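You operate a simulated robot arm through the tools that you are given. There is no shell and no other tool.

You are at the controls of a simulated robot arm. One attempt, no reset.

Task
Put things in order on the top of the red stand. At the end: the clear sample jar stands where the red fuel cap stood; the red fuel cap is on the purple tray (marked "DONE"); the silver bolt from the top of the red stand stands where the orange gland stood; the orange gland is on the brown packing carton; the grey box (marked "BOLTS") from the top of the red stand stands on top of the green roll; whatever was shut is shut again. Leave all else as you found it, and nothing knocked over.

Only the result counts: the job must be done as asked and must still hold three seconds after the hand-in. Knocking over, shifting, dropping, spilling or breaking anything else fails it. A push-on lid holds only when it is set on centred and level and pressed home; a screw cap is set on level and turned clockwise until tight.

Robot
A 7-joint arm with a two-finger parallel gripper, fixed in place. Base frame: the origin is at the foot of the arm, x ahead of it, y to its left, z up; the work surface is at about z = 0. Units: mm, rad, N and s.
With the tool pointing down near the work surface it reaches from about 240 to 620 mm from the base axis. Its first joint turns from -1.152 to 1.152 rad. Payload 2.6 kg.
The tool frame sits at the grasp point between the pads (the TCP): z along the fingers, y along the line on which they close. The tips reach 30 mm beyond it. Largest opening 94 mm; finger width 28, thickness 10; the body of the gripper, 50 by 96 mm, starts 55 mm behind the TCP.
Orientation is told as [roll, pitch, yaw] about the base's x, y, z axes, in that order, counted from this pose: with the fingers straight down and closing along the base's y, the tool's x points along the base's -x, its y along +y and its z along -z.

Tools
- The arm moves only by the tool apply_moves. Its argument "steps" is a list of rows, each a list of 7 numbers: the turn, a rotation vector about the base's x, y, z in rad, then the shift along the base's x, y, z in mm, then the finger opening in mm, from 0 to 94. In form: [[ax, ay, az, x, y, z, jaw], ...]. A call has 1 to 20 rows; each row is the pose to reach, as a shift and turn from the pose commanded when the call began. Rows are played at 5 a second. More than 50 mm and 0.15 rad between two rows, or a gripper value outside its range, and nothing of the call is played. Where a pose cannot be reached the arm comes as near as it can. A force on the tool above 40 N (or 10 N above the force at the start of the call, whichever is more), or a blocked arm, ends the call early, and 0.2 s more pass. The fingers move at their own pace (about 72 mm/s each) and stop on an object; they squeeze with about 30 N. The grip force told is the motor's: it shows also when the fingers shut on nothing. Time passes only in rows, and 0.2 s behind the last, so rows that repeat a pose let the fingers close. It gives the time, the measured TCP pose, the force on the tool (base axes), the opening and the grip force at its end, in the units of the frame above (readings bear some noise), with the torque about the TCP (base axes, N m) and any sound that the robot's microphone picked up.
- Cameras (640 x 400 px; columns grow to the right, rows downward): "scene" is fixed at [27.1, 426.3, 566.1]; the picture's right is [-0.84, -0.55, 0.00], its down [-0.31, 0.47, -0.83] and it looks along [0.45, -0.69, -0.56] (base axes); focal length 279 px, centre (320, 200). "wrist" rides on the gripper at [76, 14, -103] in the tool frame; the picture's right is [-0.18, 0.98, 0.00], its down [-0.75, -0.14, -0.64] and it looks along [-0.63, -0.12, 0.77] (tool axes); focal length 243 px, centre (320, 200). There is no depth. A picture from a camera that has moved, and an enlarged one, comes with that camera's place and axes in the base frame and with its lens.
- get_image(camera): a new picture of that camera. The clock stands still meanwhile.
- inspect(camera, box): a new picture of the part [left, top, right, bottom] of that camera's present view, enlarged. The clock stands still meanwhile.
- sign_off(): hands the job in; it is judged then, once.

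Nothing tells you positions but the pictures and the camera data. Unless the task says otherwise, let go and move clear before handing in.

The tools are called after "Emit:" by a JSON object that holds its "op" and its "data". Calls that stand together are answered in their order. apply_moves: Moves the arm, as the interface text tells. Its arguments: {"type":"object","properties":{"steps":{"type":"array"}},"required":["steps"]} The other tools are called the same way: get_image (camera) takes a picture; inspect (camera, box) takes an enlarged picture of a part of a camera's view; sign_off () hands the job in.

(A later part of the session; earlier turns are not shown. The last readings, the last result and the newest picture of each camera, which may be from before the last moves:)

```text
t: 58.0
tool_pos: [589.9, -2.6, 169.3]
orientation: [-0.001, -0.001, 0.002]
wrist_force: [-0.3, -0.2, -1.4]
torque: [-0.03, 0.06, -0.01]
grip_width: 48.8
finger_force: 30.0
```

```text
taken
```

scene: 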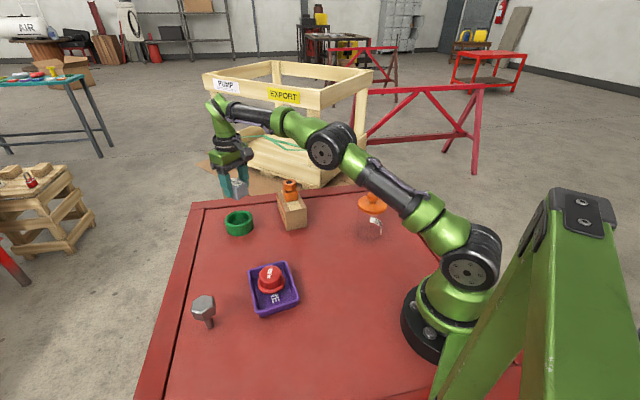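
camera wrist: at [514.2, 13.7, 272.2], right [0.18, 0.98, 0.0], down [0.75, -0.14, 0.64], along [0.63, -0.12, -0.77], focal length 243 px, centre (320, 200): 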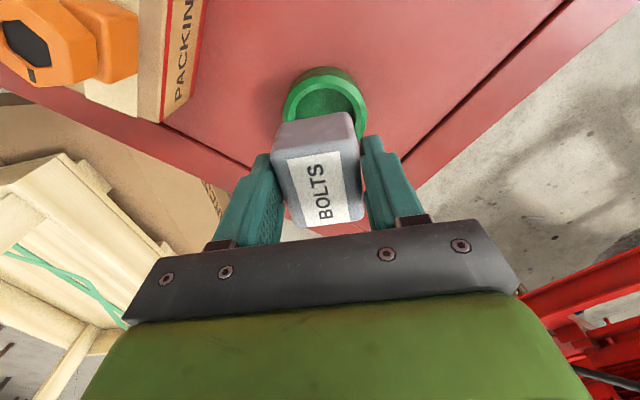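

I'll zoom in on the roll and the held box from both cameras for exact alignment.

Emit:
{"op": "inspect", "data": {"camera": "wrist", "box": [240, 50, 400, 170]}}

Emit:
{"op": "inspect", "data": {"camera": "scene", "box": [205, 150, 275, 245]}}

```text
3.33 times, centred on (320, 110) of wrist
camera zoom: at [514.2, 13.7, 272.2], right [0.18, 0.98, 0.0], down [0.75, -0.14, 0.64], along [0.63, -0.12, -0.77], focal length 809 px, centre (320, 500)
```

zoom: 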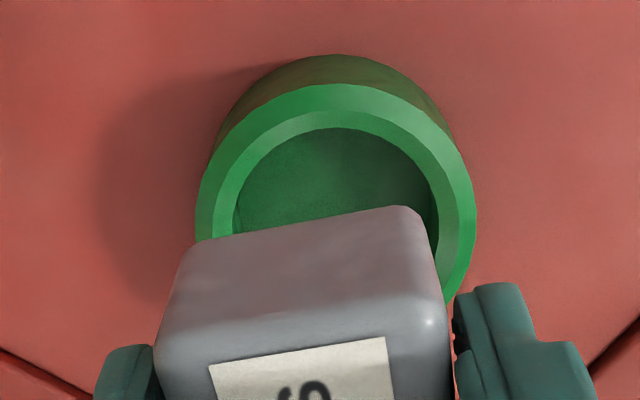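

```text
4.21 times, centred on (240, 198) of scene
camera zoom: at [27.2, 426.2, 566.1], right [-0.84, -0.55, 0.0], down [-0.31, 0.47, -0.83], along [0.45, -0.69, -0.56], focal length 1176 px, centre (657, 210)
```

zoom: 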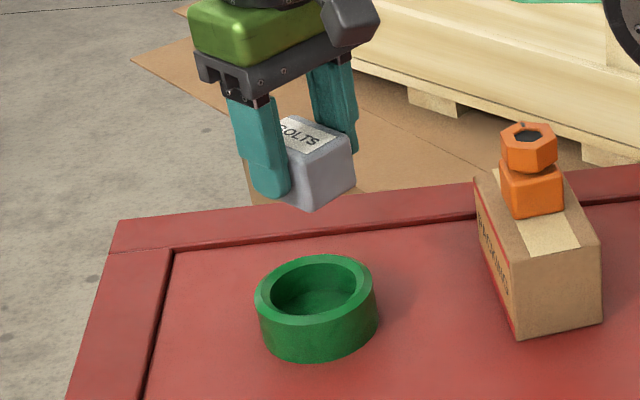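

The roll's position needs a tighter fix; I'll zoom in more on its rim.

Emit:
{"op": "inspect", "data": {"camera": "wrist", "box": [275, 60, 375, 122]}}

Emit:
{"op": "inspect", "data": {"camera": "scene", "box": [222, 208, 258, 240]}}

```text
6.40 times, centred on (325, 91) of wrist
camera zoom: at [514.2, 13.7, 272.2], right [0.18, 0.98, 0.0], down [0.75, -0.14, 0.64], along [0.63, -0.12, -0.77], focal length 1553 px, centre (288, 898)
```

zoom: 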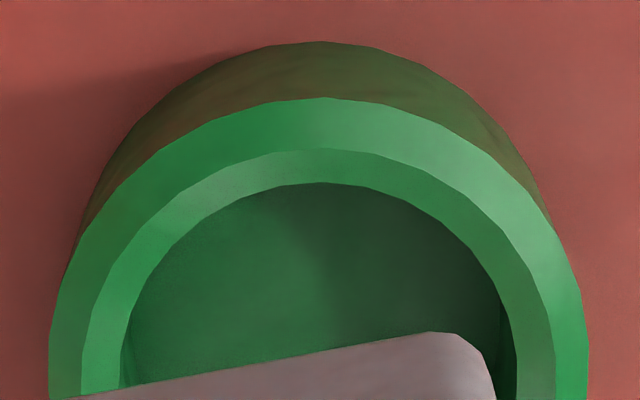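

```text
12.50 times, centred on (240, 224) of scene
camera zoom: at [27.2, 426.2, 566.1], right [-0.84, -0.55, 0.0], down [-0.31, 0.47, -0.83], along [0.45, -0.69, -0.56], focal length 3491 px, centre (1320, -100)
```

zoom: 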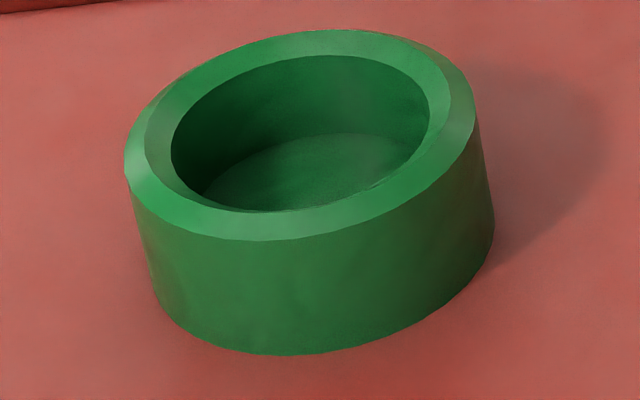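

The rim fits a centre near (600–604, 1), but I want a second, offset view to pin it down. I'll shift sideways and look again.

Emit:
{"op": "apply_moves", "data": {"steps": [[0, 0, 0, -8, 25, 0, 20], [0, 0, 0, -16, 55, 0, 20], [0, 0, 0, -22, 85, 0, 20], [0, 0, 0, -24, 100, 0, 20], [0, 0, 0, -24, 100, 0, 20]]}}

Emit:
{"op": "get_image", "data": {"camera": "wrist"}}

```text
t: 59.2
tool_pos: [566.5, 100.3, 170.6]
orientation: [0.001, 0.001, 0.0]
wrist_force: [1.2, -0.6, -0.4]
torque: [0.0, 0.0, -0.05]
grip_width: 49.2
finger_force: 29.9
```

```text
taken
camera wrist: at [490.3, 114.8, 273.1], right [0.18, 0.98, 0.0], down [0.75, -0.14, 0.64], along [0.63, -0.12, -0.77], focal length 243 px, centre (320, 200)
```

wrist: 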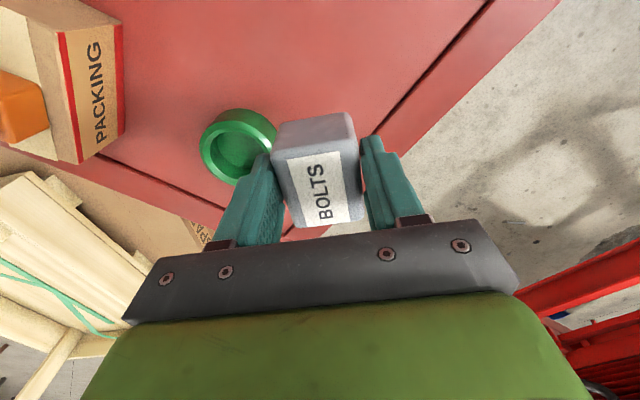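

Emit:
{"op": "inspect", "data": {"camera": "wrist", "box": [190, 100, 290, 195]}}

```text
4.21 times, centred on (240, 148) of wrist
camera zoom: at [490.3, 114.8, 273.1], right [0.18, 0.98, 0.0], down [0.75, -0.14, 0.64], along [0.63, -0.12, -0.77], focal length 1022 px, centre (657, 421)
```

zoom: 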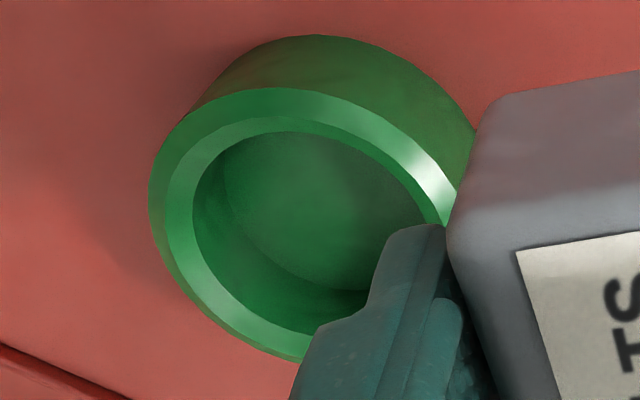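

Combining the views, the roll's centre is about (606, 1) with its rim near z = 40. I'll bring the box over that point, lower partway, and check from the scene camera.

Emit:
{"op": "apply_moves", "data": {"steps": [[0, 0, 0, 5, -20, 0, 20], [0, 0, 0, 18, -50, 0, 20], [0, 0, 0, 30, -80, 0, 20], [0, 0, 0, 37, -96, 0, 20], [0, 0, 0, 38.5, -99.6, -8, 20], [0, 0, 0, 38.5, -99.6, -28, 20], [0, 0, 0, 38.5, -99.6, -48, 20], [0, 0, 0, 38.5, -99.6, -62, 20], [0, 0, 0, 38.5, -99.6, -62, 20]]}}

Emit:
{"op": "inspect", "data": {"camera": "scene", "box": [205, 165, 275, 245]}}

Emit:
{"op": "inspect", "data": {"camera": "wrist", "box": [220, 60, 420, 230]}}

```text
t: 61.2
tool_pos: [606.4, 1.1, 106.9]
orientation: [0.0, 0.001, 0.002]
wrist_force: [0.0, 0.3, -1.5]
torque: [0.03, 0.01, -0.04]
grip_width: 49.0
finger_force: 30.3
```

```text
5.00 times, centred on (240, 205) of scene
camera zoom: at [27.2, 426.3, 566.1], right [-0.84, -0.55, 0.0], down [-0.31, 0.47, -0.83], along [0.45, -0.69, -0.56], focal length 1396 px, centre (720, 175)
```

zoom: 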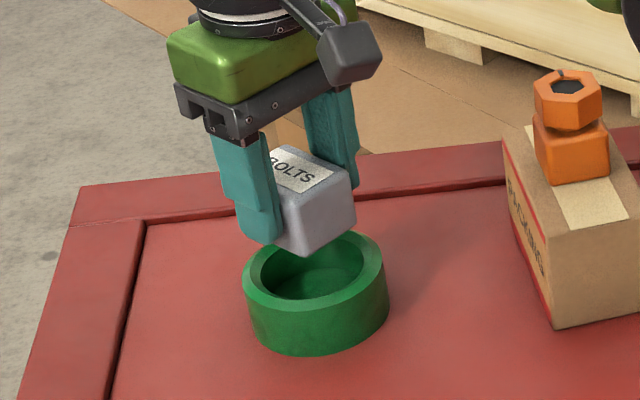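

```text
2.35 times, centred on (320, 145) of wrist
camera zoom: at [530.3, 15.0, 210.1], right [0.18, 0.98, 0.0], down [0.75, -0.14, 0.64], along [0.63, -0.12, -0.77], focal length 571 px, centre (320, 329)
```

zoom: 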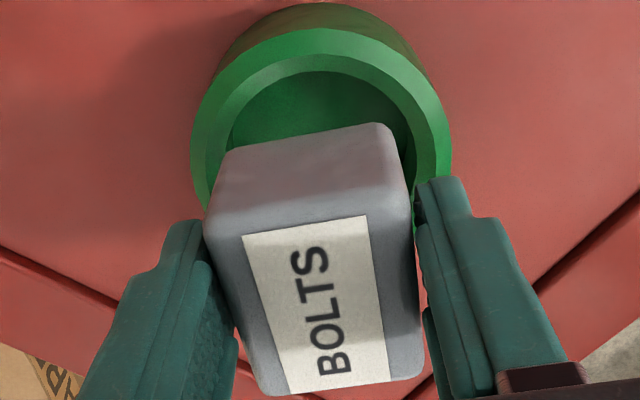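

I'll zoom in on the rim once more from this lower height to settle its height and centre.

Emit:
{"op": "inspect", "data": {"camera": "wrist", "box": [260, 55, 380, 140]}}

Emit:
{"op": "inspect", "data": {"camera": "scene", "box": [220, 195, 262, 240]}}

```text
4.71 times, centred on (320, 98) of wrist
camera zoom: at [530.3, 15.0, 210.1], right [0.18, 0.98, 0.0], down [0.75, -0.14, 0.64], along [0.63, -0.12, -0.77], focal length 1142 px, centre (320, 682)
```

zoom: 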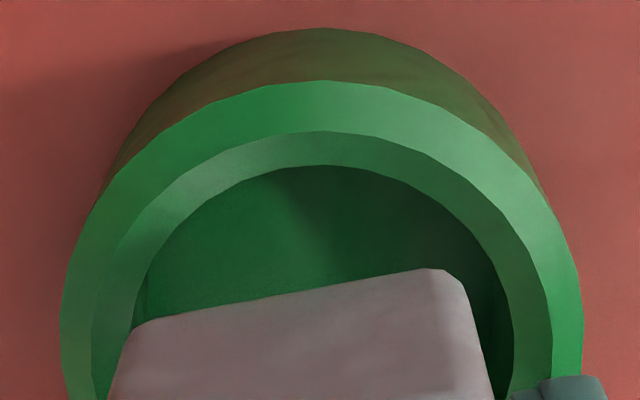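

```text
8.89 times, centred on (241, 218) of scene
camera zoom: at [27.2, 426.3, 566.1], right [-0.84, -0.55, 0.0], down [-0.31, 0.47, -0.83], along [0.45, -0.69, -0.56], focal length 2483 px, centre (1022, 44)
```

zoom: 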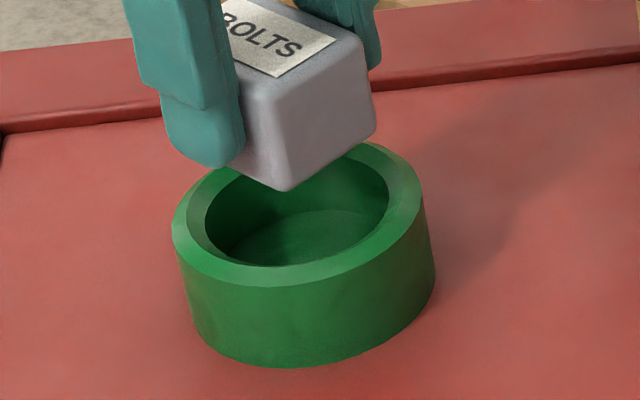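

The estimates now converge: the box is centred over the roll within about 2 mm, rim near z = 40. I'll lower further and verify from the side.

Emit:
{"op": "apply_moves", "data": {"steps": [[0, 0, 0, 0, 0, -8, 20], [0, 0, 0, 0, 0, -16, 20], [0, 0, 0, 0, 0, -22, 20], [0, 0, 0, 0, 0, -24, 20]]}}

Emit:
{"op": "inspect", "data": {"camera": "scene", "box": [220, 195, 262, 240]}}

Emit:
{"op": "inspect", "data": {"camera": "wrist", "box": [220, 60, 420, 230]}}

```text
t: 62.2
tool_pos: [605.5, 0.9, 83.7]
orientation: [0.001, -0.001, 0.001]
wrist_force: [-0.6, -0.2, -1.9]
torque: [0.03, -0.03, 0.01]
grip_width: 49.0
finger_force: 29.6
```

```text
8.89 times, centred on (241, 218) of scene
camera zoom: at [27.2, 426.3, 566.1], right [-0.84, -0.55, 0.0], down [-0.31, 0.47, -0.83], along [0.45, -0.69, -0.56], focal length 2483 px, centre (1022, 44)
```

zoom: 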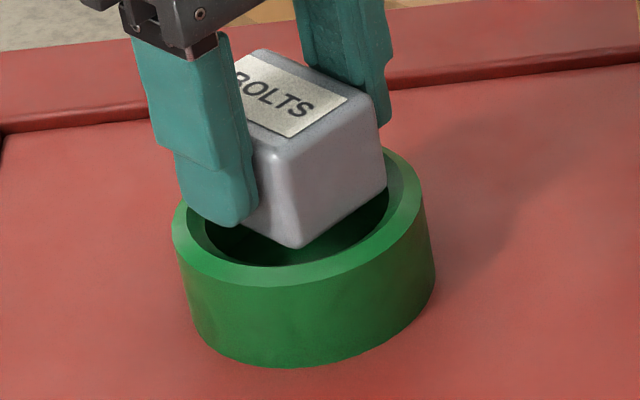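

```text
2.35 times, centred on (320, 145) of wrist
camera zoom: at [529.6, 15.5, 186.6], right [0.18, 0.98, 0.0], down [0.75, -0.14, 0.64], along [0.63, -0.12, -0.77], focal length 571 px, centre (320, 329)
```

zoom: 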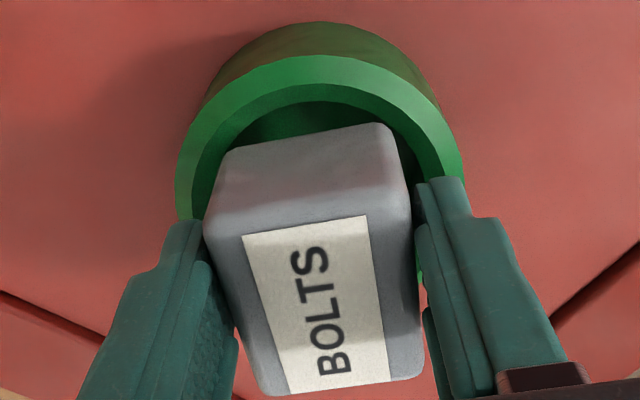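

The box should land centred on the rim. I'll descend in 1 mm steps until contact.

Emit:
{"op": "apply_moves", "data": {"steps": [[0, 0, 0, 0, 0, -1.5, 20], [0, 0, 0, 0, 0, -3, 20], [0, 0, 0, 0, 0, -4, 20], [0, 0, 0, 0, 0, -5, 20]]}}

```text
t: 63.2
tool_pos: [606.3, 0.1, 79.5]
orientation: [0.001, -0.001, 0.001]
wrist_force: [0.0, -1.0, -0.3]
torque: [-0.04, -0.05, -0.01]
grip_width: 49.2
finger_force: 29.9
```

Emit:
{"op": "apply_moves", "data": {"steps": [[0, 0, 0, 0, 0, -0.8, 20], [0, 0, 0, 0, 0, -1.6, 20]]}}

```text
t: 63.8
tool_pos: [606.7, 0.3, 78.9]
orientation: [0.001, -0.004, 0.0]
wrist_force: [-5.2, -0.5, 14.3]
torque: [-0.06, 0.45, -0.04]
grip_width: 49.0
finger_force: 30.5
```

Contact at about z = 78.9. I'll look at the seating before easing off and releasing.

Emit:
{"op": "apply_moves", "data": {"steps": [[0, 0, 0, 0, 0, 0.6, 20], [0, 0, 0, 0, 0, 1.0, 20]]}}

Emit:
{"op": "inspect", "data": {"camera": "scene", "box": [220, 195, 262, 240]}}

Emit:
{"op": "inspect", "data": {"camera": "wrist", "box": [220, 60, 420, 230]}}

```text
t: 64.4
tool_pos: [606.3, 0.3, 79.2]
orientation: [-0.003, -0.003, 0.001]
wrist_force: [3.1, 0.2, 7.5]
torque: [0.11, -0.3, -0.05]
grip_width: 49.0
finger_force: 30.0
```

```text
8.89 times, centred on (241, 218) of scene
camera zoom: at [27.1, 426.2, 566.1], right [-0.84, -0.55, 0.0], down [-0.31, 0.47, -0.83], along [0.45, -0.69, -0.56], focal length 2483 px, centre (1022, 44)
```

zoom: 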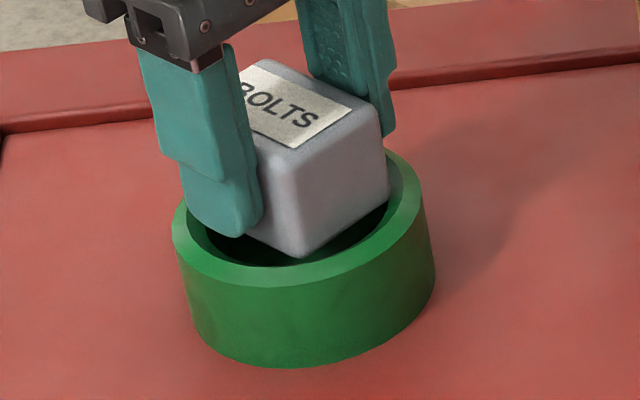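

```text
2.35 times, centred on (320, 145) of wrist
camera zoom: at [529.5, 14.6, 181.6], right [0.18, 0.98, 0.0], down [0.75, -0.14, 0.64], along [0.63, -0.12, -0.77], focal length 571 px, centre (320, 329)
```

zoom: 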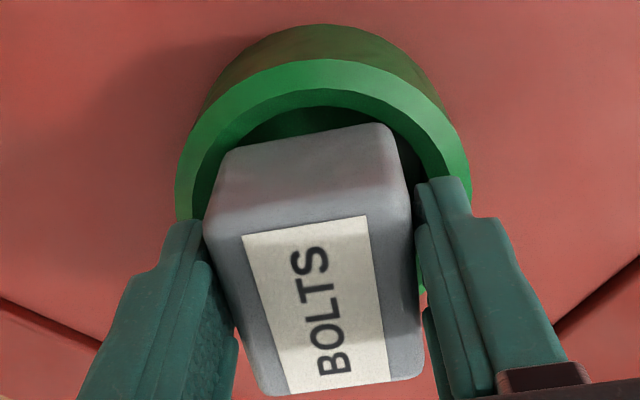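

Contact shows on both sides of the rim as pressure shifts, so the box has support under both ends. I'll ease off a little more and open.

Emit:
{"op": "apply_moves", "data": {"steps": [[0, 0, 0, 0, 0, 0.5, 20], [0, 0, 0, 0, 0, 0.7, 20]]}}

```text
t: 65.0
tool_pos: [605.1, 0.9, 79.0]
orientation: [-0.001, -0.001, 0.001]
wrist_force: [2.7, -2.1, 7.9]
torque: [0.0, -0.36, -0.07]
grip_width: 49.2
finger_force: 29.9
```

Emit:
{"op": "apply_moves", "data": {"steps": [[0, 0, 0, 0, 0, 0.5, 20], [0, 0, 0, 0, 0, 0.8, 20]]}}

```text
t: 65.6
tool_pos: [604.5, -0.5, 79.0]
orientation: [-0.001, 0.001, 0.0]
wrist_force: [-2.1, -0.8, 4.6]
torque: [-0.13, -0.09, -0.04]
grip_width: 48.8
finger_force: 29.8
```

Force is down to about 5 N and balanced. Opening the fingers now.

Emit:
{"op": "apply_moves", "data": {"steps": [[0, 0, 0, 0, 0, 0.3, 51], [0, 0, 0, 0, 0, 0.3, 56], [0, 0, 0, 0, 0, 0.3, 66], [0, 0, 0, 0, 0, 0.3, 66], [0, 0, 0, 0, 0, 0.3, 66]]}}

Emit:
{"op": "inspect", "data": {"camera": "scene", "box": [220, 195, 262, 240]}}

Emit:
{"op": "inspect", "data": {"camera": "wrist", "box": [220, 60, 420, 230]}}

```text
t: 66.8
tool_pos: [605.4, -1.9, 80.8]
orientation: [0.0, 0.0, 0.001]
wrist_force: [-0.1, 0.6, -0.1]
torque: [-0.02, -0.04, 0.0]
grip_width: 65.9
finger_force: 0.0
```

```text
8.89 times, centred on (241, 218) of scene
camera zoom: at [27.1, 426.3, 566.1], right [-0.84, -0.55, 0.0], down [-0.31, 0.47, -0.83], along [0.45, -0.69, -0.56], focal length 2483 px, centre (1022, 44)
```

zoom: 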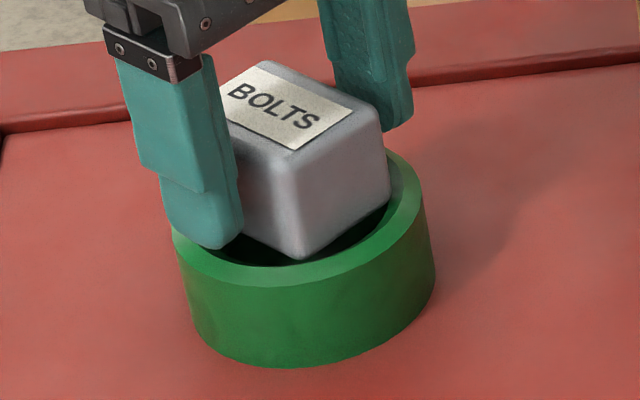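

```text
2.35 times, centred on (320, 145) of wrist
camera zoom: at [529.1, 14.7, 182.7], right [0.18, 0.98, 0.0], down [0.75, -0.14, 0.64], along [0.63, -0.12, -0.77], focal length 571 px, centre (320, 329)
```

zoom: 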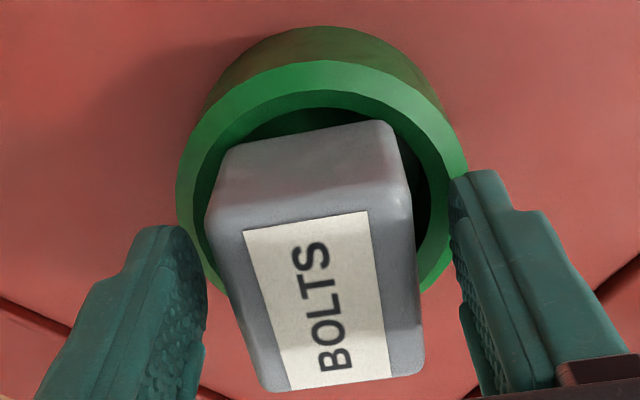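

The box stays level on the roll after release. I'll rise straight up and check it again.

Emit:
{"op": "apply_moves", "data": {"steps": [[0, 0, 0, 0, 0, 10, 70], [0, 0, 0, 0, 0, 30, 74], [0, 0, 0, 0, 0, 60, 74], [0, 0, 0, -10, 0, 95, 74], [0, 0, 0, -30, 0, 130, 74]]}}

Emit:
{"op": "get_image", "data": {"camera": "scene"}}

Emit:
{"op": "inspect", "data": {"camera": "scene", "box": [215, 180, 325, 245]}}

Emit:
{"op": "get_image", "data": {"camera": "wrist"}}

```text
t: 68.0
tool_pos: [576.3, -0.6, 209.6]
orientation: [-0.001, 0.003, 0.002]
wrist_force: [-0.2, 0.1, 0.1]
torque: [0.03, 0.01, -0.02]
grip_width: 74.0
finger_force: 0.1
```

```text
taken
```

scene: 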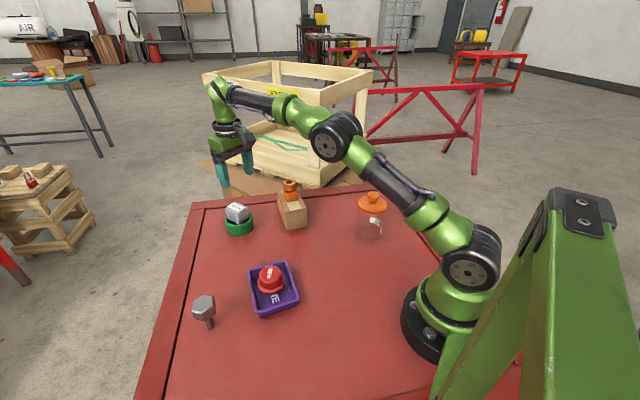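

```text
5.82 times, centred on (270, 212) of scene
camera zoom: at [27.2, 426.2, 566.1], right [-0.84, -0.55, 0.0], down [-0.31, 0.47, -0.83], along [0.45, -0.69, -0.56], focal length 1625 px, centre (611, 127)
```

zoom: 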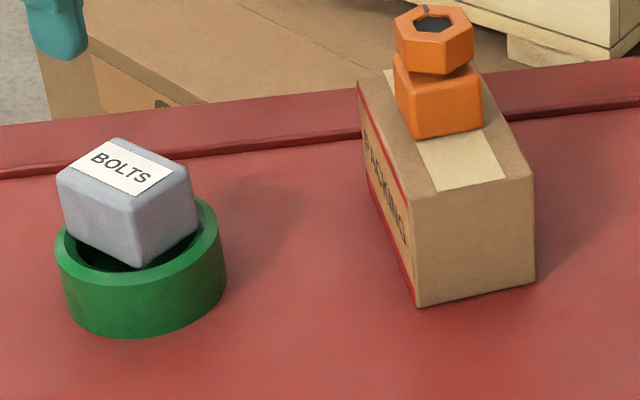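

```text
taken
camera wrist: at [500.4, 14.6, 312.3], right [0.18, 0.98, 0.0], down [0.75, -0.14, 0.64], along [0.63, -0.12, -0.77], focal length 243 px, centre (320, 200)
```

wrist: 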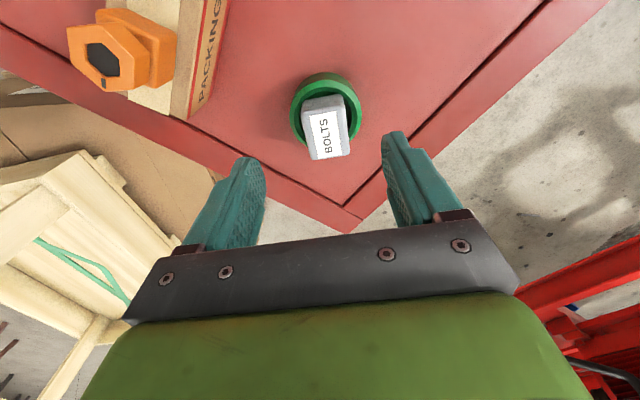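

The box is standing on the roll. I'll zoom in to check how well centred it is.

Emit:
{"op": "inspect", "data": {"camera": "wrist", "box": [270, 60, 380, 170]}}

Emit:
{"op": "inspect", "data": {"camera": "scene", "box": [220, 195, 262, 240]}}

```text
3.64 times, centred on (325, 115) of wrist
camera zoom: at [500.4, 14.6, 312.3], right [0.18, 0.98, 0.0], down [0.75, -0.14, 0.64], along [0.63, -0.12, -0.77], focal length 882 px, centre (302, 509)
```

zoom: 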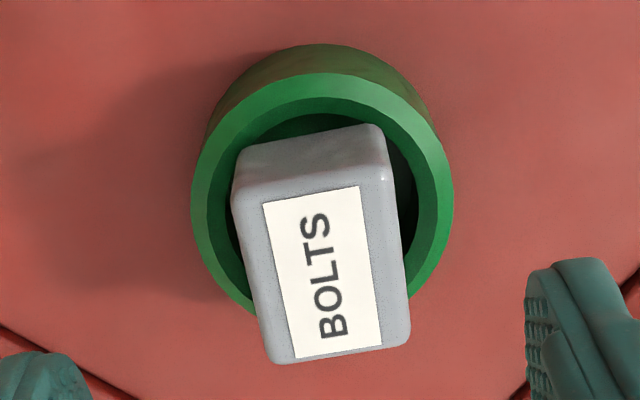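

```text
8.89 times, centred on (241, 218) of scene
camera zoom: at [27.2, 426.2, 566.1], right [-0.84, -0.55, 0.0], down [-0.31, 0.47, -0.83], along [0.45, -0.69, -0.56], focal length 2483 px, centre (1022, 44)
```

zoom: 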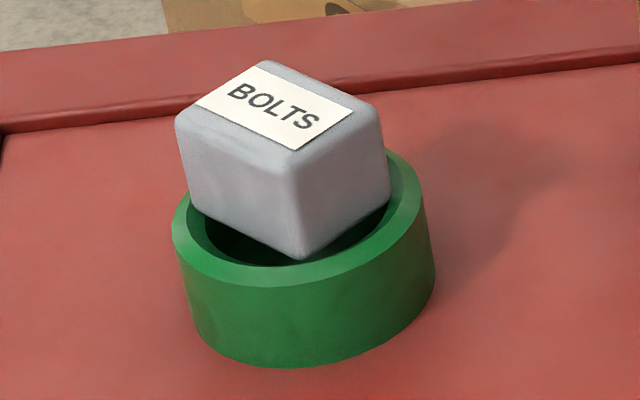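

The box sits centred on the roll, level. Last item is the jar: I'll hover above it with the camera facing it, keeping well above its knob.

Emit:
{"op": "apply_moves", "data": {"steps": [[0, 0, -0.04, -20, -10, 8, 80], [0, 0, -0.11, -60, -31, 15, 94], [0, 0, -0.18, -100, -52, 20, 94], [0, 0, -0.25, -140, -73, 25, 94], [0, 0, -0.32, -180, -94, 30, 94], [0, 0, -0.39, -220, -115, 30, 94], [0, 0, -0.46, -258, -134, 30, 94], [0, 0, -0.53, -294, -152, 30, 94], [0, 0, -0.59, -318, -164, 30, 94], [0, 0, -0.59, -326.5, -169, 30, 94], [0, 0, -0.59, -326.5, -169, 30, 94]]}}

Emit:
{"op": "get_image", "data": {"camera": "wrist"}}

Emit:
{"op": "get_image", "data": {"camera": "scene"}}

```text
t: 70.4
tool_pos: [248.4, -169.8, 240.5]
orientation: [0.001, 0.0, -0.59]
wrist_force: [-1.0, 0.4, -0.4]
torque: [0.04, -0.04, 0.02]
grip_width: 93.9
finger_force: 0.0
```

```text
taken
camera wrist: at [193.3, -114.6, 342.4], right [0.7, 0.71, 0.0], down [0.55, -0.54, 0.64], along [0.46, -0.45, -0.77], focal length 243 px, centre (320, 200)
```

wrist: 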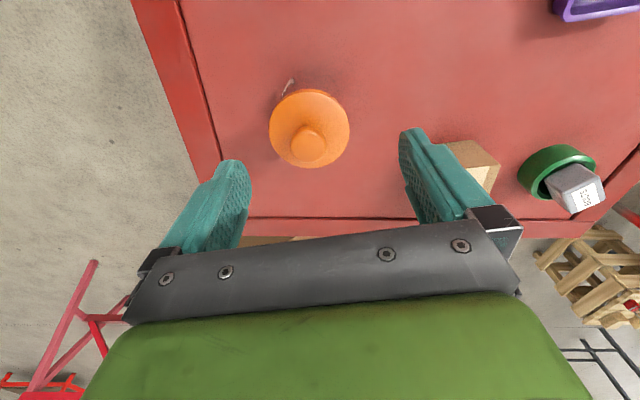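

```text
taken
```

scene: 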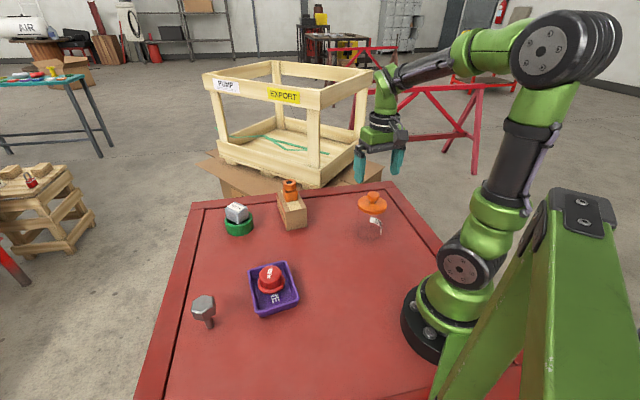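

Emit:
{"op": "inspect", "data": {"camera": "wrist", "box": [250, 70, 370, 180]}}

Emit:
{"op": "inspect", "data": {"camera": "scene", "box": [345, 180, 400, 250]}}

```text
3.64 times, centred on (310, 125) of wrist
camera zoom: at [193.3, -114.6, 342.4], right [0.7, 0.71, 0.0], down [0.55, -0.54, 0.64], along [0.46, -0.45, -0.77], focal length 882 px, centre (356, 473)
```

zoom: 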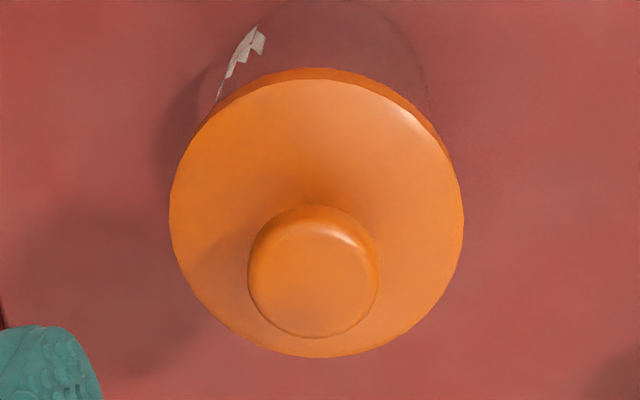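

```text
5.71 times, centred on (372, 215) of scene
camera zoom: at [27.1, 426.2, 566.1], right [-0.84, -0.55, 0.0], down [-0.31, 0.47, -0.83], along [0.45, -0.69, -0.56], focal length 1596 px, centre (20, 114)
```

zoom: 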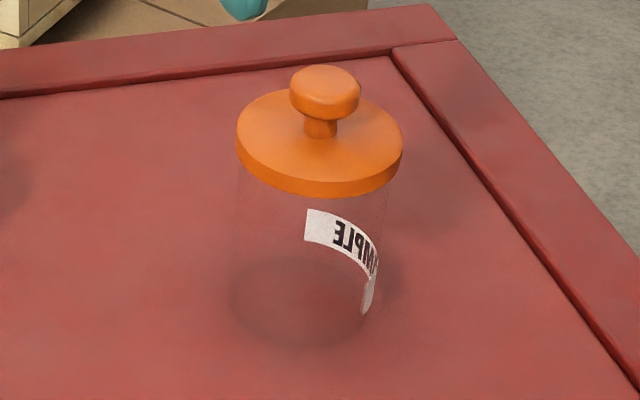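

The lid top is at z ≈ 120, about 79 mm across, and the knob top at z ≈ 150, centred near (256, -190.5). The lid overhangs the body, so I'll line up over it with the closing axis along the travel direction, then come down for a lid-rim grip and a tiny test lift.

Emit:
{"op": "apply_moves", "data": {"steps": [[0, 0, 0.13, 2.5, -7.5, -10, 94], [0, 0, 0.26, 5, -15, -20, 94], [0, 0, 0.371, 7.3, -22.7, -35, 94], [0, 0, 0.371, 7.3, -22.7, -45, 94], [0, 0, 0.371, 7.3, -22.7, -45, 94]]}}

Emit:
{"op": "get_image", "data": {"camera": "wrist"}}

Emit:
{"op": "inspect", "data": {"camera": "scene", "box": [330, 160, 420, 250]}}

```text
t: 71.6
tool_pos: [254.8, -192.3, 193.5]
orientation: [0.0, -0.001, -0.218]
wrist_force: [-0.8, 0.0, 0.3]
torque: [-0.01, 0.04, -0.02]
grip_width: 94.1
finger_force: 0.1
```

```text
taken
camera wrist: at [184.6, -160.9, 295.9], right [0.39, 0.92, 0.0], down [0.71, -0.3, 0.64], along [0.59, -0.25, -0.77], focal length 243 px, centre (320, 200)
```

wrist: 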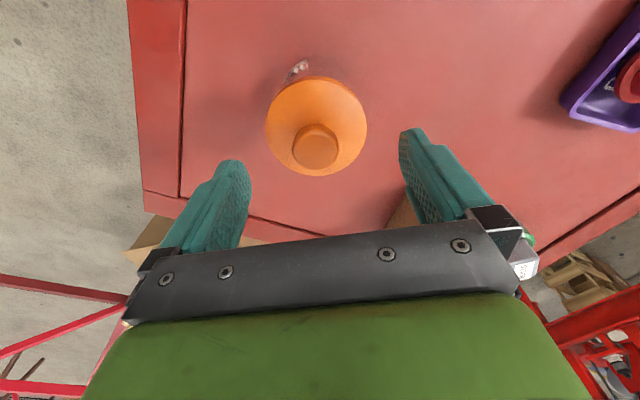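

```text
4.44 times, centred on (375, 205) of scene
camera zoom: at [27.2, 426.2, 566.1], right [-0.84, -0.55, 0.0], down [-0.31, 0.47, -0.83], along [0.45, -0.69, -0.56], focal length 1241 px, centre (76, 178)
```

zoom: 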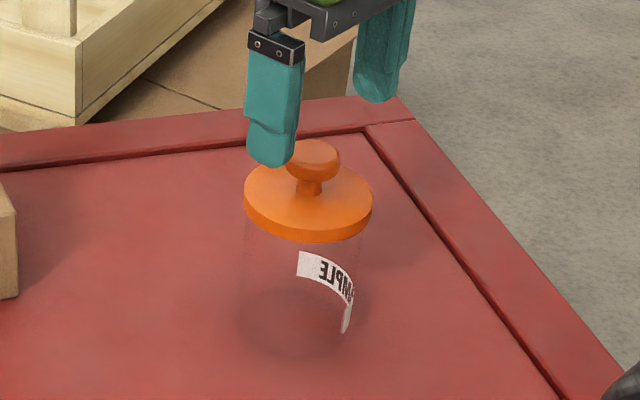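

Emit:
{"op": "inspect", "data": {"camera": "wrist", "box": [190, 50, 450, 220]}}

Emit:
{"op": "inspect", "data": {"camera": "wrist", "box": [255, 50, 385, 180]}}

```text
2.35 times, centred on (320, 135) of wrist
camera zoom: at [184.6, -160.9, 295.9], right [0.39, 0.92, 0.0], down [0.71, -0.3, 0.64], along [0.59, -0.25, -0.77], focal length 571 px, centre (320, 353)
```

zoom: 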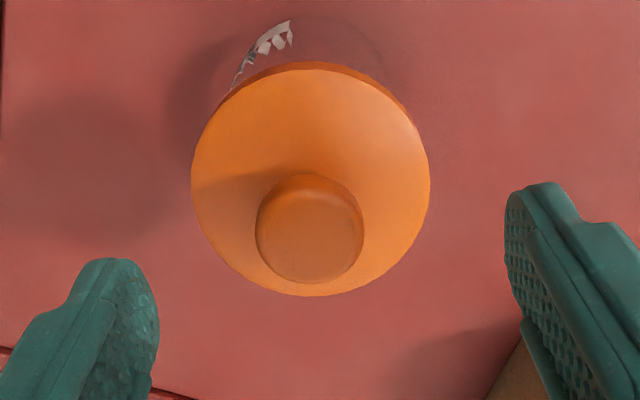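

```text
3.08 times, centred on (320, 115) of wrist
camera zoom: at [184.6, -160.9, 295.9], right [0.39, 0.92, 0.0], down [0.71, -0.3, 0.64], along [0.59, -0.25, -0.77], focal length 746 px, centre (320, 462)
```

zoom: 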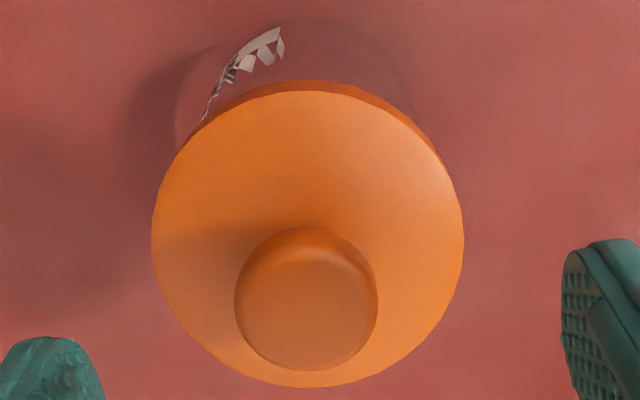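

Correcting for perspective, the lid centre is about (260, -195) and its top near z = 117. I'll shift there and lower partway around the knob to check clearances.

Emit:
{"op": "apply_moves", "data": {"steps": [[0, 0, 0, 3.7, -4.5, -8, 94], [0, 0, 0, 3.7, -4.5, -25, 94], [0, 0, 0, 3.7, -4.5, -38, 94], [0, 0, 0, 3.7, -4.5, -38, 94]]}}

Emit:
{"op": "get_image", "data": {"camera": "wrist"}}

Emit:
{"op": "inspect", "data": {"camera": "scene", "box": [330, 160, 420, 250]}}

```text
t: 72.6
tool_pos: [259.8, -196.3, 156.8]
orientation: [0.001, 0.001, -0.218]
wrist_force: [-0.3, -0.4, -0.8]
torque: [0.02, 0.0, -0.01]
grip_width: 93.8
finger_force: 0.1
```

```text
taken
camera wrist: at [188.9, -165.2, 258.9], right [0.39, 0.92, 0.0], down [0.7, -0.3, 0.64], along [0.59, -0.25, -0.77], focal length 243 px, centre (320, 200)
```

wrist: 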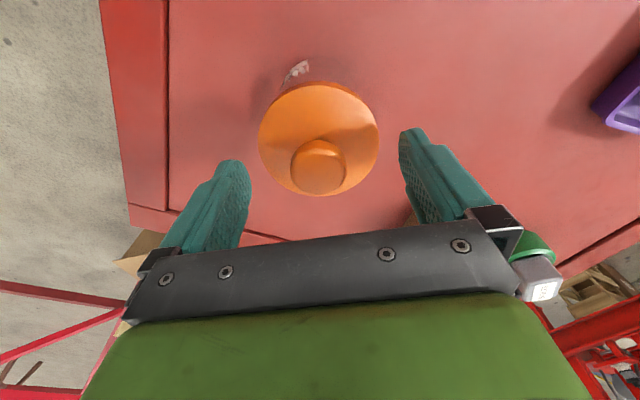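

```text
4.44 times, centred on (375, 205) of scene
camera zoom: at [27.2, 426.3, 566.1], right [-0.84, -0.55, 0.0], down [-0.31, 0.47, -0.83], along [0.45, -0.69, -0.56], focal length 1241 px, centre (76, 178)
```

zoom: 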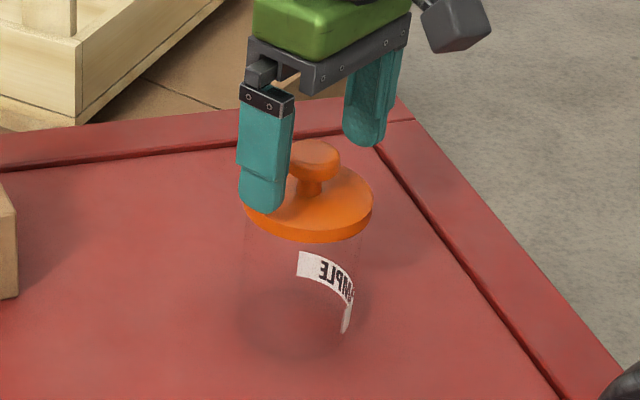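

The fingers straddle the lid with about 7 mm clearance on each side. I'll lower to the rim, stopping with the palm well above the knob.

Emit:
{"op": "apply_moves", "data": {"steps": [[0, 0, 0, 0, 0.5, -12, 94], [0, 0, 0, 0, 0.5, -24, 94], [0, 0, 0, 0, 0.5, -36, 94], [0, 0, 0, 0, 0.5, -46, 94], [0, 0, 0, 0, 0.5, -49, 94], [0, 0, 0, 0, 0.5, -49, 94]]}}

Emit:
{"op": "get_image", "data": {"camera": "wrist"}}

Emit:
{"op": "inspect", "data": {"camera": "scene", "box": [330, 160, 420, 250]}}

```text
t: 74.0
tool_pos: [259.4, -195.3, 109.3]
orientation: [0.001, -0.001, -0.217]
wrist_force: [0.0, -0.4, 0.2]
torque: [0.0, 0.0, -0.02]
grip_width: 94.1
finger_force: 0.0
```

```text
taken
camera wrist: at [188.9, -164.7, 210.7], right [0.39, 0.92, 0.0], down [0.71, -0.3, 0.64], along [0.59, -0.25, -0.77], focal length 243 px, centre (320, 200)
```

wrist: 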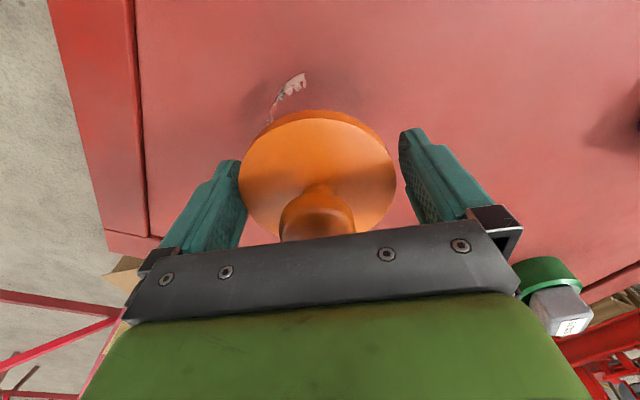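

```text
4.44 times, centred on (375, 205) of scene
camera zoom: at [27.2, 426.3, 566.1], right [-0.84, -0.55, 0.0], down [-0.31, 0.47, -0.83], along [0.45, -0.69, -0.56], focal length 1241 px, centre (76, 178)
```

zoom: 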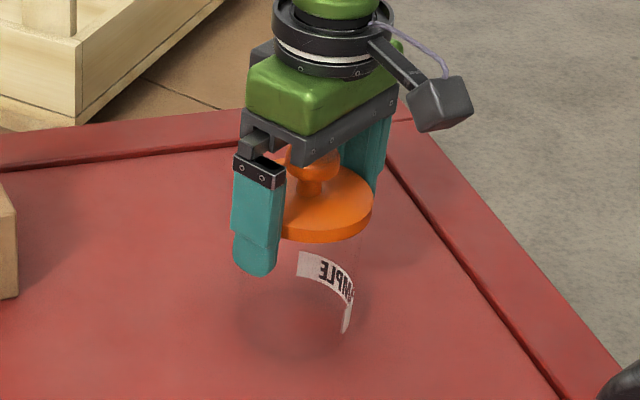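

The fingers are around the lid. I'll close gently and read where they stop.

Emit:
{"op": "apply_moves", "data": {"steps": [[0, 0, 0, 0, 0, 0, 88], [0, 0, 0, 0, 0, 0, 84], [0, 0, 0, 0, 0, 0, 80], [0, 0, 0, 0, 0, 0, 76], [0, 0, 0, 0, 0, 0, 70], [0, 0, 0, 0, 0, 0, 60], [0, 0, 0, 0, 0, 0, 60]]}}

Emit:
{"op": "get_image", "data": {"camera": "wrist"}}

Emit:
{"op": "inspect", "data": {"camera": "scene", "box": [340, 175, 400, 250]}}

```text
t: 75.6
tool_pos: [259.8, -195.9, 108.7]
orientation: [-0.001, -0.001, -0.217]
wrist_force: [0.0, -0.2, -0.1]
torque: [-0.01, -0.01, -0.01]
grip_width: 82.3
finger_force: 30.0
heard: snap
```

```text
taken
camera wrist: at [188.9, -164.7, 210.9], right [0.39, 0.92, 0.0], down [0.71, -0.3, 0.64], along [0.59, -0.25, -0.77], focal length 243 px, centre (320, 200)
```

wrist: 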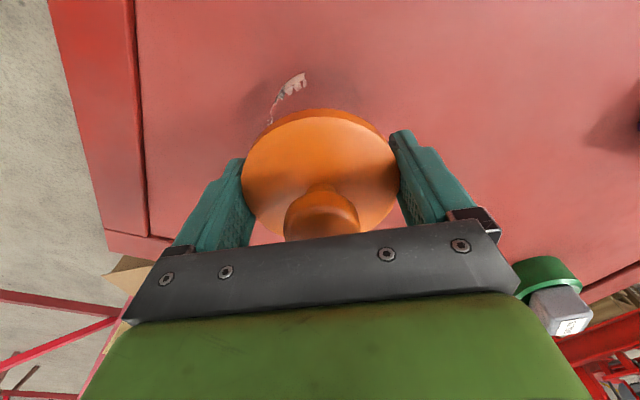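

```text
5.33 times, centred on (370, 212) of scene
camera zoom: at [27.1, 426.3, 566.1], right [-0.84, -0.55, 0.0], down [-0.31, 0.47, -0.83], along [0.45, -0.69, -0.56], focal length 1490 px, centre (53, 133)
```

zoom: 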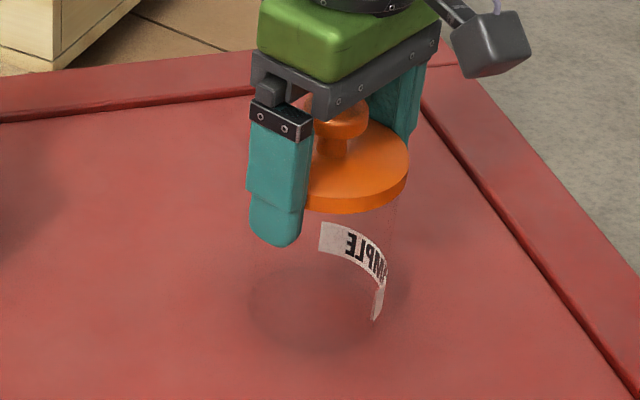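

A snap was heard: squeezing the rim seems to have popped the push-on lid loose. So I'll take the lid off by its knob, move the jar by its body, then refit and press the lid home. First I'll open and rise.

Emit:
{"op": "apply_moves", "data": {"steps": [[0, 0, 0, 0, 0, 0, 86], [0, 0, 0, 0, 0, 0, 92], [0, 0, 0, 0, 0, 0, 94], [0, 0, 0, 0, 0, 0, 94], [0, 0, 0, 0, 0, 20, 94], [0, 0, 0, 0, 0, 50, 94], [0, 0, 0, 0, 0, 80, 94], [0, 0, 0, 0, 0, 80, 94]]}}

Emit:
{"op": "inspect", "data": {"camera": "wrist", "box": [230, 50, 410, 200]}}

Emit:
{"op": "inspect", "data": {"camera": "scene", "box": [340, 175, 400, 250]}}

```text
t: 77.4
tool_pos: [260.1, -194.9, 187.4]
orientation: [0.0, 0.0, -0.219]
wrist_force: [0.3, 0.3, 0.5]
torque: [0.03, 0.02, 0.01]
grip_width: 94.1
finger_force: 0.1
heard: snap
```

```text
2.67 times, centred on (320, 125) of wrist
camera zoom: at [189.1, -163.9, 289.3], right [0.39, 0.92, 0.0], down [0.71, -0.3, 0.64], along [0.59, -0.25, -0.77], focal length 647 px, centre (320, 400)
```

zoom: 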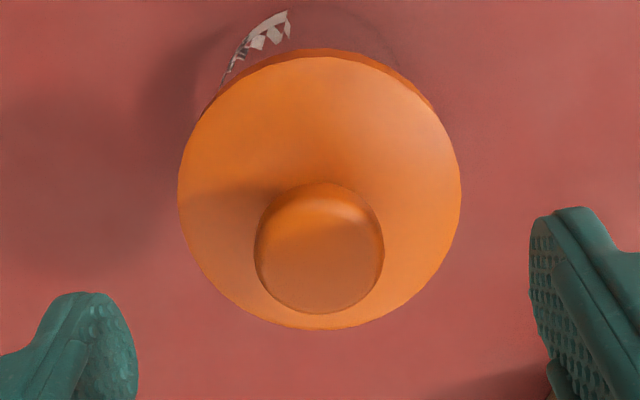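

```text
5.33 times, centred on (370, 212) of scene
camera zoom: at [27.1, 426.3, 566.1], right [-0.84, -0.55, 0.0], down [-0.31, 0.47, -0.83], along [0.45, -0.69, -0.56], focal length 1490 px, centre (53, 133)
```

zoom: 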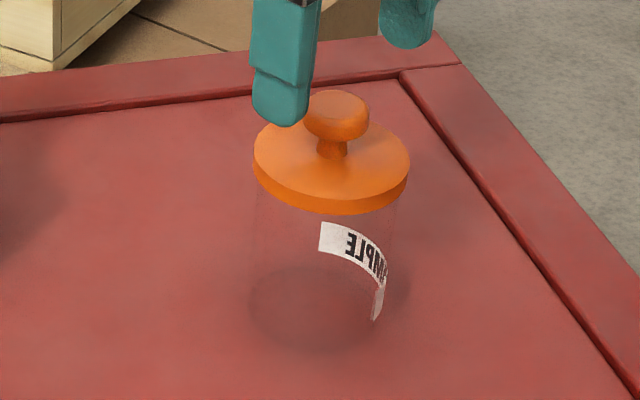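

Two snaps now, so the lid may have sprung off and back on; it still sits level. I'll grip the knob and do a tiny lift to see whether the jar comes along or just the lid.

Emit:
{"op": "apply_moves", "data": {"steps": [[0, 0, 0, -3, 1, -8, 80], [0, 0, 0, -3, 1, -18, 70], [0, 0, 0, -3, 1, -28, 60], [0, 0, 0, -3, 1, -34, 54], [0, 0, 0, -3, 1, -34, 54]]}}

Emit:
{"op": "get_image", "data": {"camera": "wrist"}}

Emit:
{"op": "inspect", "data": {"camera": "scene", "box": [340, 175, 400, 250]}}

```text
t: 78.6
tool_pos: [256.9, -196.2, 152.6]
orientation: [0.0, -0.001, -0.218]
wrist_force: [-0.2, 0.3, -1.0]
torque: [-0.03, 0.0, 0.0]
grip_width: 54.0
finger_force: 0.0
```

```text
taken
camera wrist: at [185.9, -164.3, 255.7], right [0.39, 0.92, 0.0], down [0.7, -0.3, 0.64], along [0.59, -0.25, -0.77], focal length 243 px, centre (320, 200)
```

wrist: 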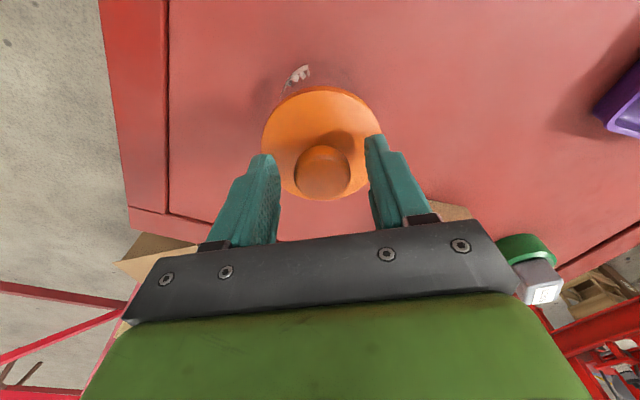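

```text
5.33 times, centred on (370, 212) of scene
camera zoom: at [27.1, 426.3, 566.1], right [-0.84, -0.55, 0.0], down [-0.31, 0.47, -0.83], along [0.45, -0.69, -0.56], focal length 1490 px, centre (53, 133)
```

zoom: 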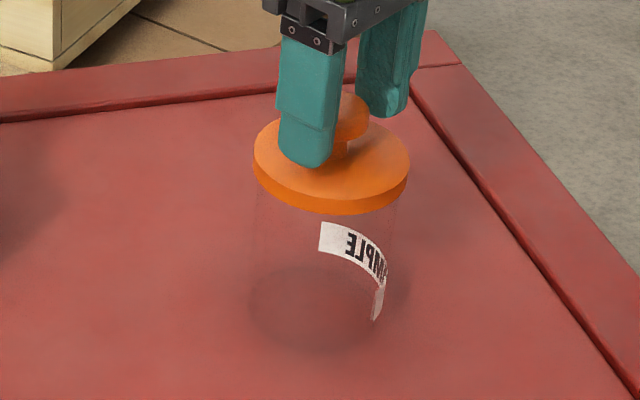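

The knob is centred between the fingers with the tips just above the lid. I'll close slowly on it.

Emit:
{"op": "apply_moves", "data": {"steps": [[0, 0, 0, 0, 0, 0, 48], [0, 0, 0, 0, 0, 0, 43], [0, 0, 0, 0, 0, 0, 39], [0, 0, 0, 0, 0, 0, 36], [0, 0, 0, 0, 0, 0, 33], [0, 0, 0, 0, 0, 0, 30], [0, 0, 0, 0, 0, 0, 24], [0, 0, 0, 0, 0, 0, 20]]}}

Emit:
{"op": "get_image", "data": {"camera": "wrist"}}

Emit:
{"op": "inspect", "data": {"camera": "scene", "box": [340, 175, 400, 250]}}

```text
t: 80.4
tool_pos: [257.8, -195.8, 152.6]
orientation: [-0.002, 0.0, -0.218]
wrist_force: [1.7, 0.8, 1.0]
torque: [0.11, 0.0, 0.01]
grip_width: 32.1
finger_force: 30.2
```

```text
taken
camera wrist: at [186.0, -164.3, 255.9], right [0.39, 0.92, 0.0], down [0.7, -0.3, 0.64], along [0.59, -0.25, -0.77], focal length 243 px, centre (320, 200)
```

wrist: 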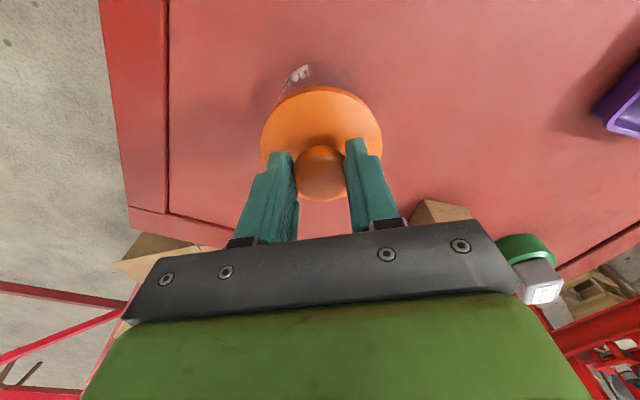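

```text
5.33 times, centred on (370, 212) of scene
camera zoom: at [27.1, 426.3, 566.1], right [-0.84, -0.55, 0.0], down [-0.31, 0.47, -0.83], along [0.45, -0.69, -0.56], focal length 1490 px, centre (53, 133)
```

zoom: 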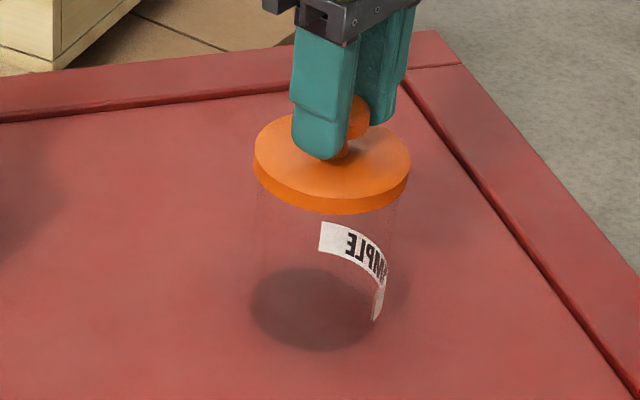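

Knob gripped with no snap. Now a tiny 3 mm lift to see what follows.

Emit:
{"op": "apply_moves", "data": {"steps": [[0, 0, 0, 0, 0, 0.7, 20], [0, 0, 0, 0, 0, 1.5, 20], [0, 0, 0, 0, 0, 2.3, 20], [0, 0, 0, 0, 0, 3, 20], [0, 0, 0, 0, 0, 3, 20]]}}

Emit:
{"op": "inspect", "data": {"camera": "scene", "box": [340, 175, 400, 250]}}

Emit:
{"op": "inspect", "data": {"camera": "wrist", "box": [230, 50, 410, 220]}}

```text
t: 81.6
tool_pos: [256.7, -194.9, 156.0]
orientation: [-0.001, 0.0, -0.22]
wrist_force: [0.4, -0.2, -0.2]
torque: [0.0, 0.02, -0.01]
grip_width: 32.1
finger_force: 30.0
heard: snap
```

```text
5.33 times, centred on (370, 212) of scene
camera zoom: at [27.1, 426.3, 566.1], right [-0.84, -0.55, 0.0], down [-0.31, 0.47, -0.83], along [0.45, -0.69, -0.56], focal length 1490 px, centre (53, 133)
```

zoom: 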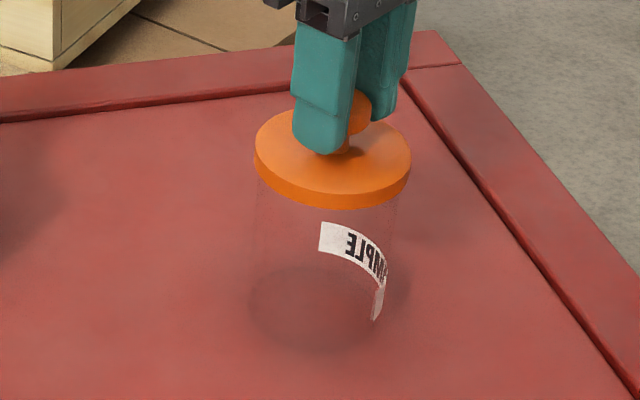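

```text
2.35 times, centred on (320, 135) of wrist
camera zoom: at [185.5, -163.8, 259.4], right [0.39, 0.92, 0.0], down [0.71, -0.3, 0.64], along [0.59, -0.25, -0.77], focal length 571 px, centre (320, 353)
```

zoom: 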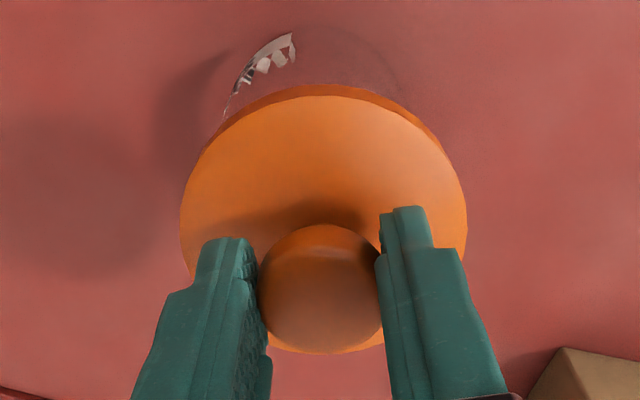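

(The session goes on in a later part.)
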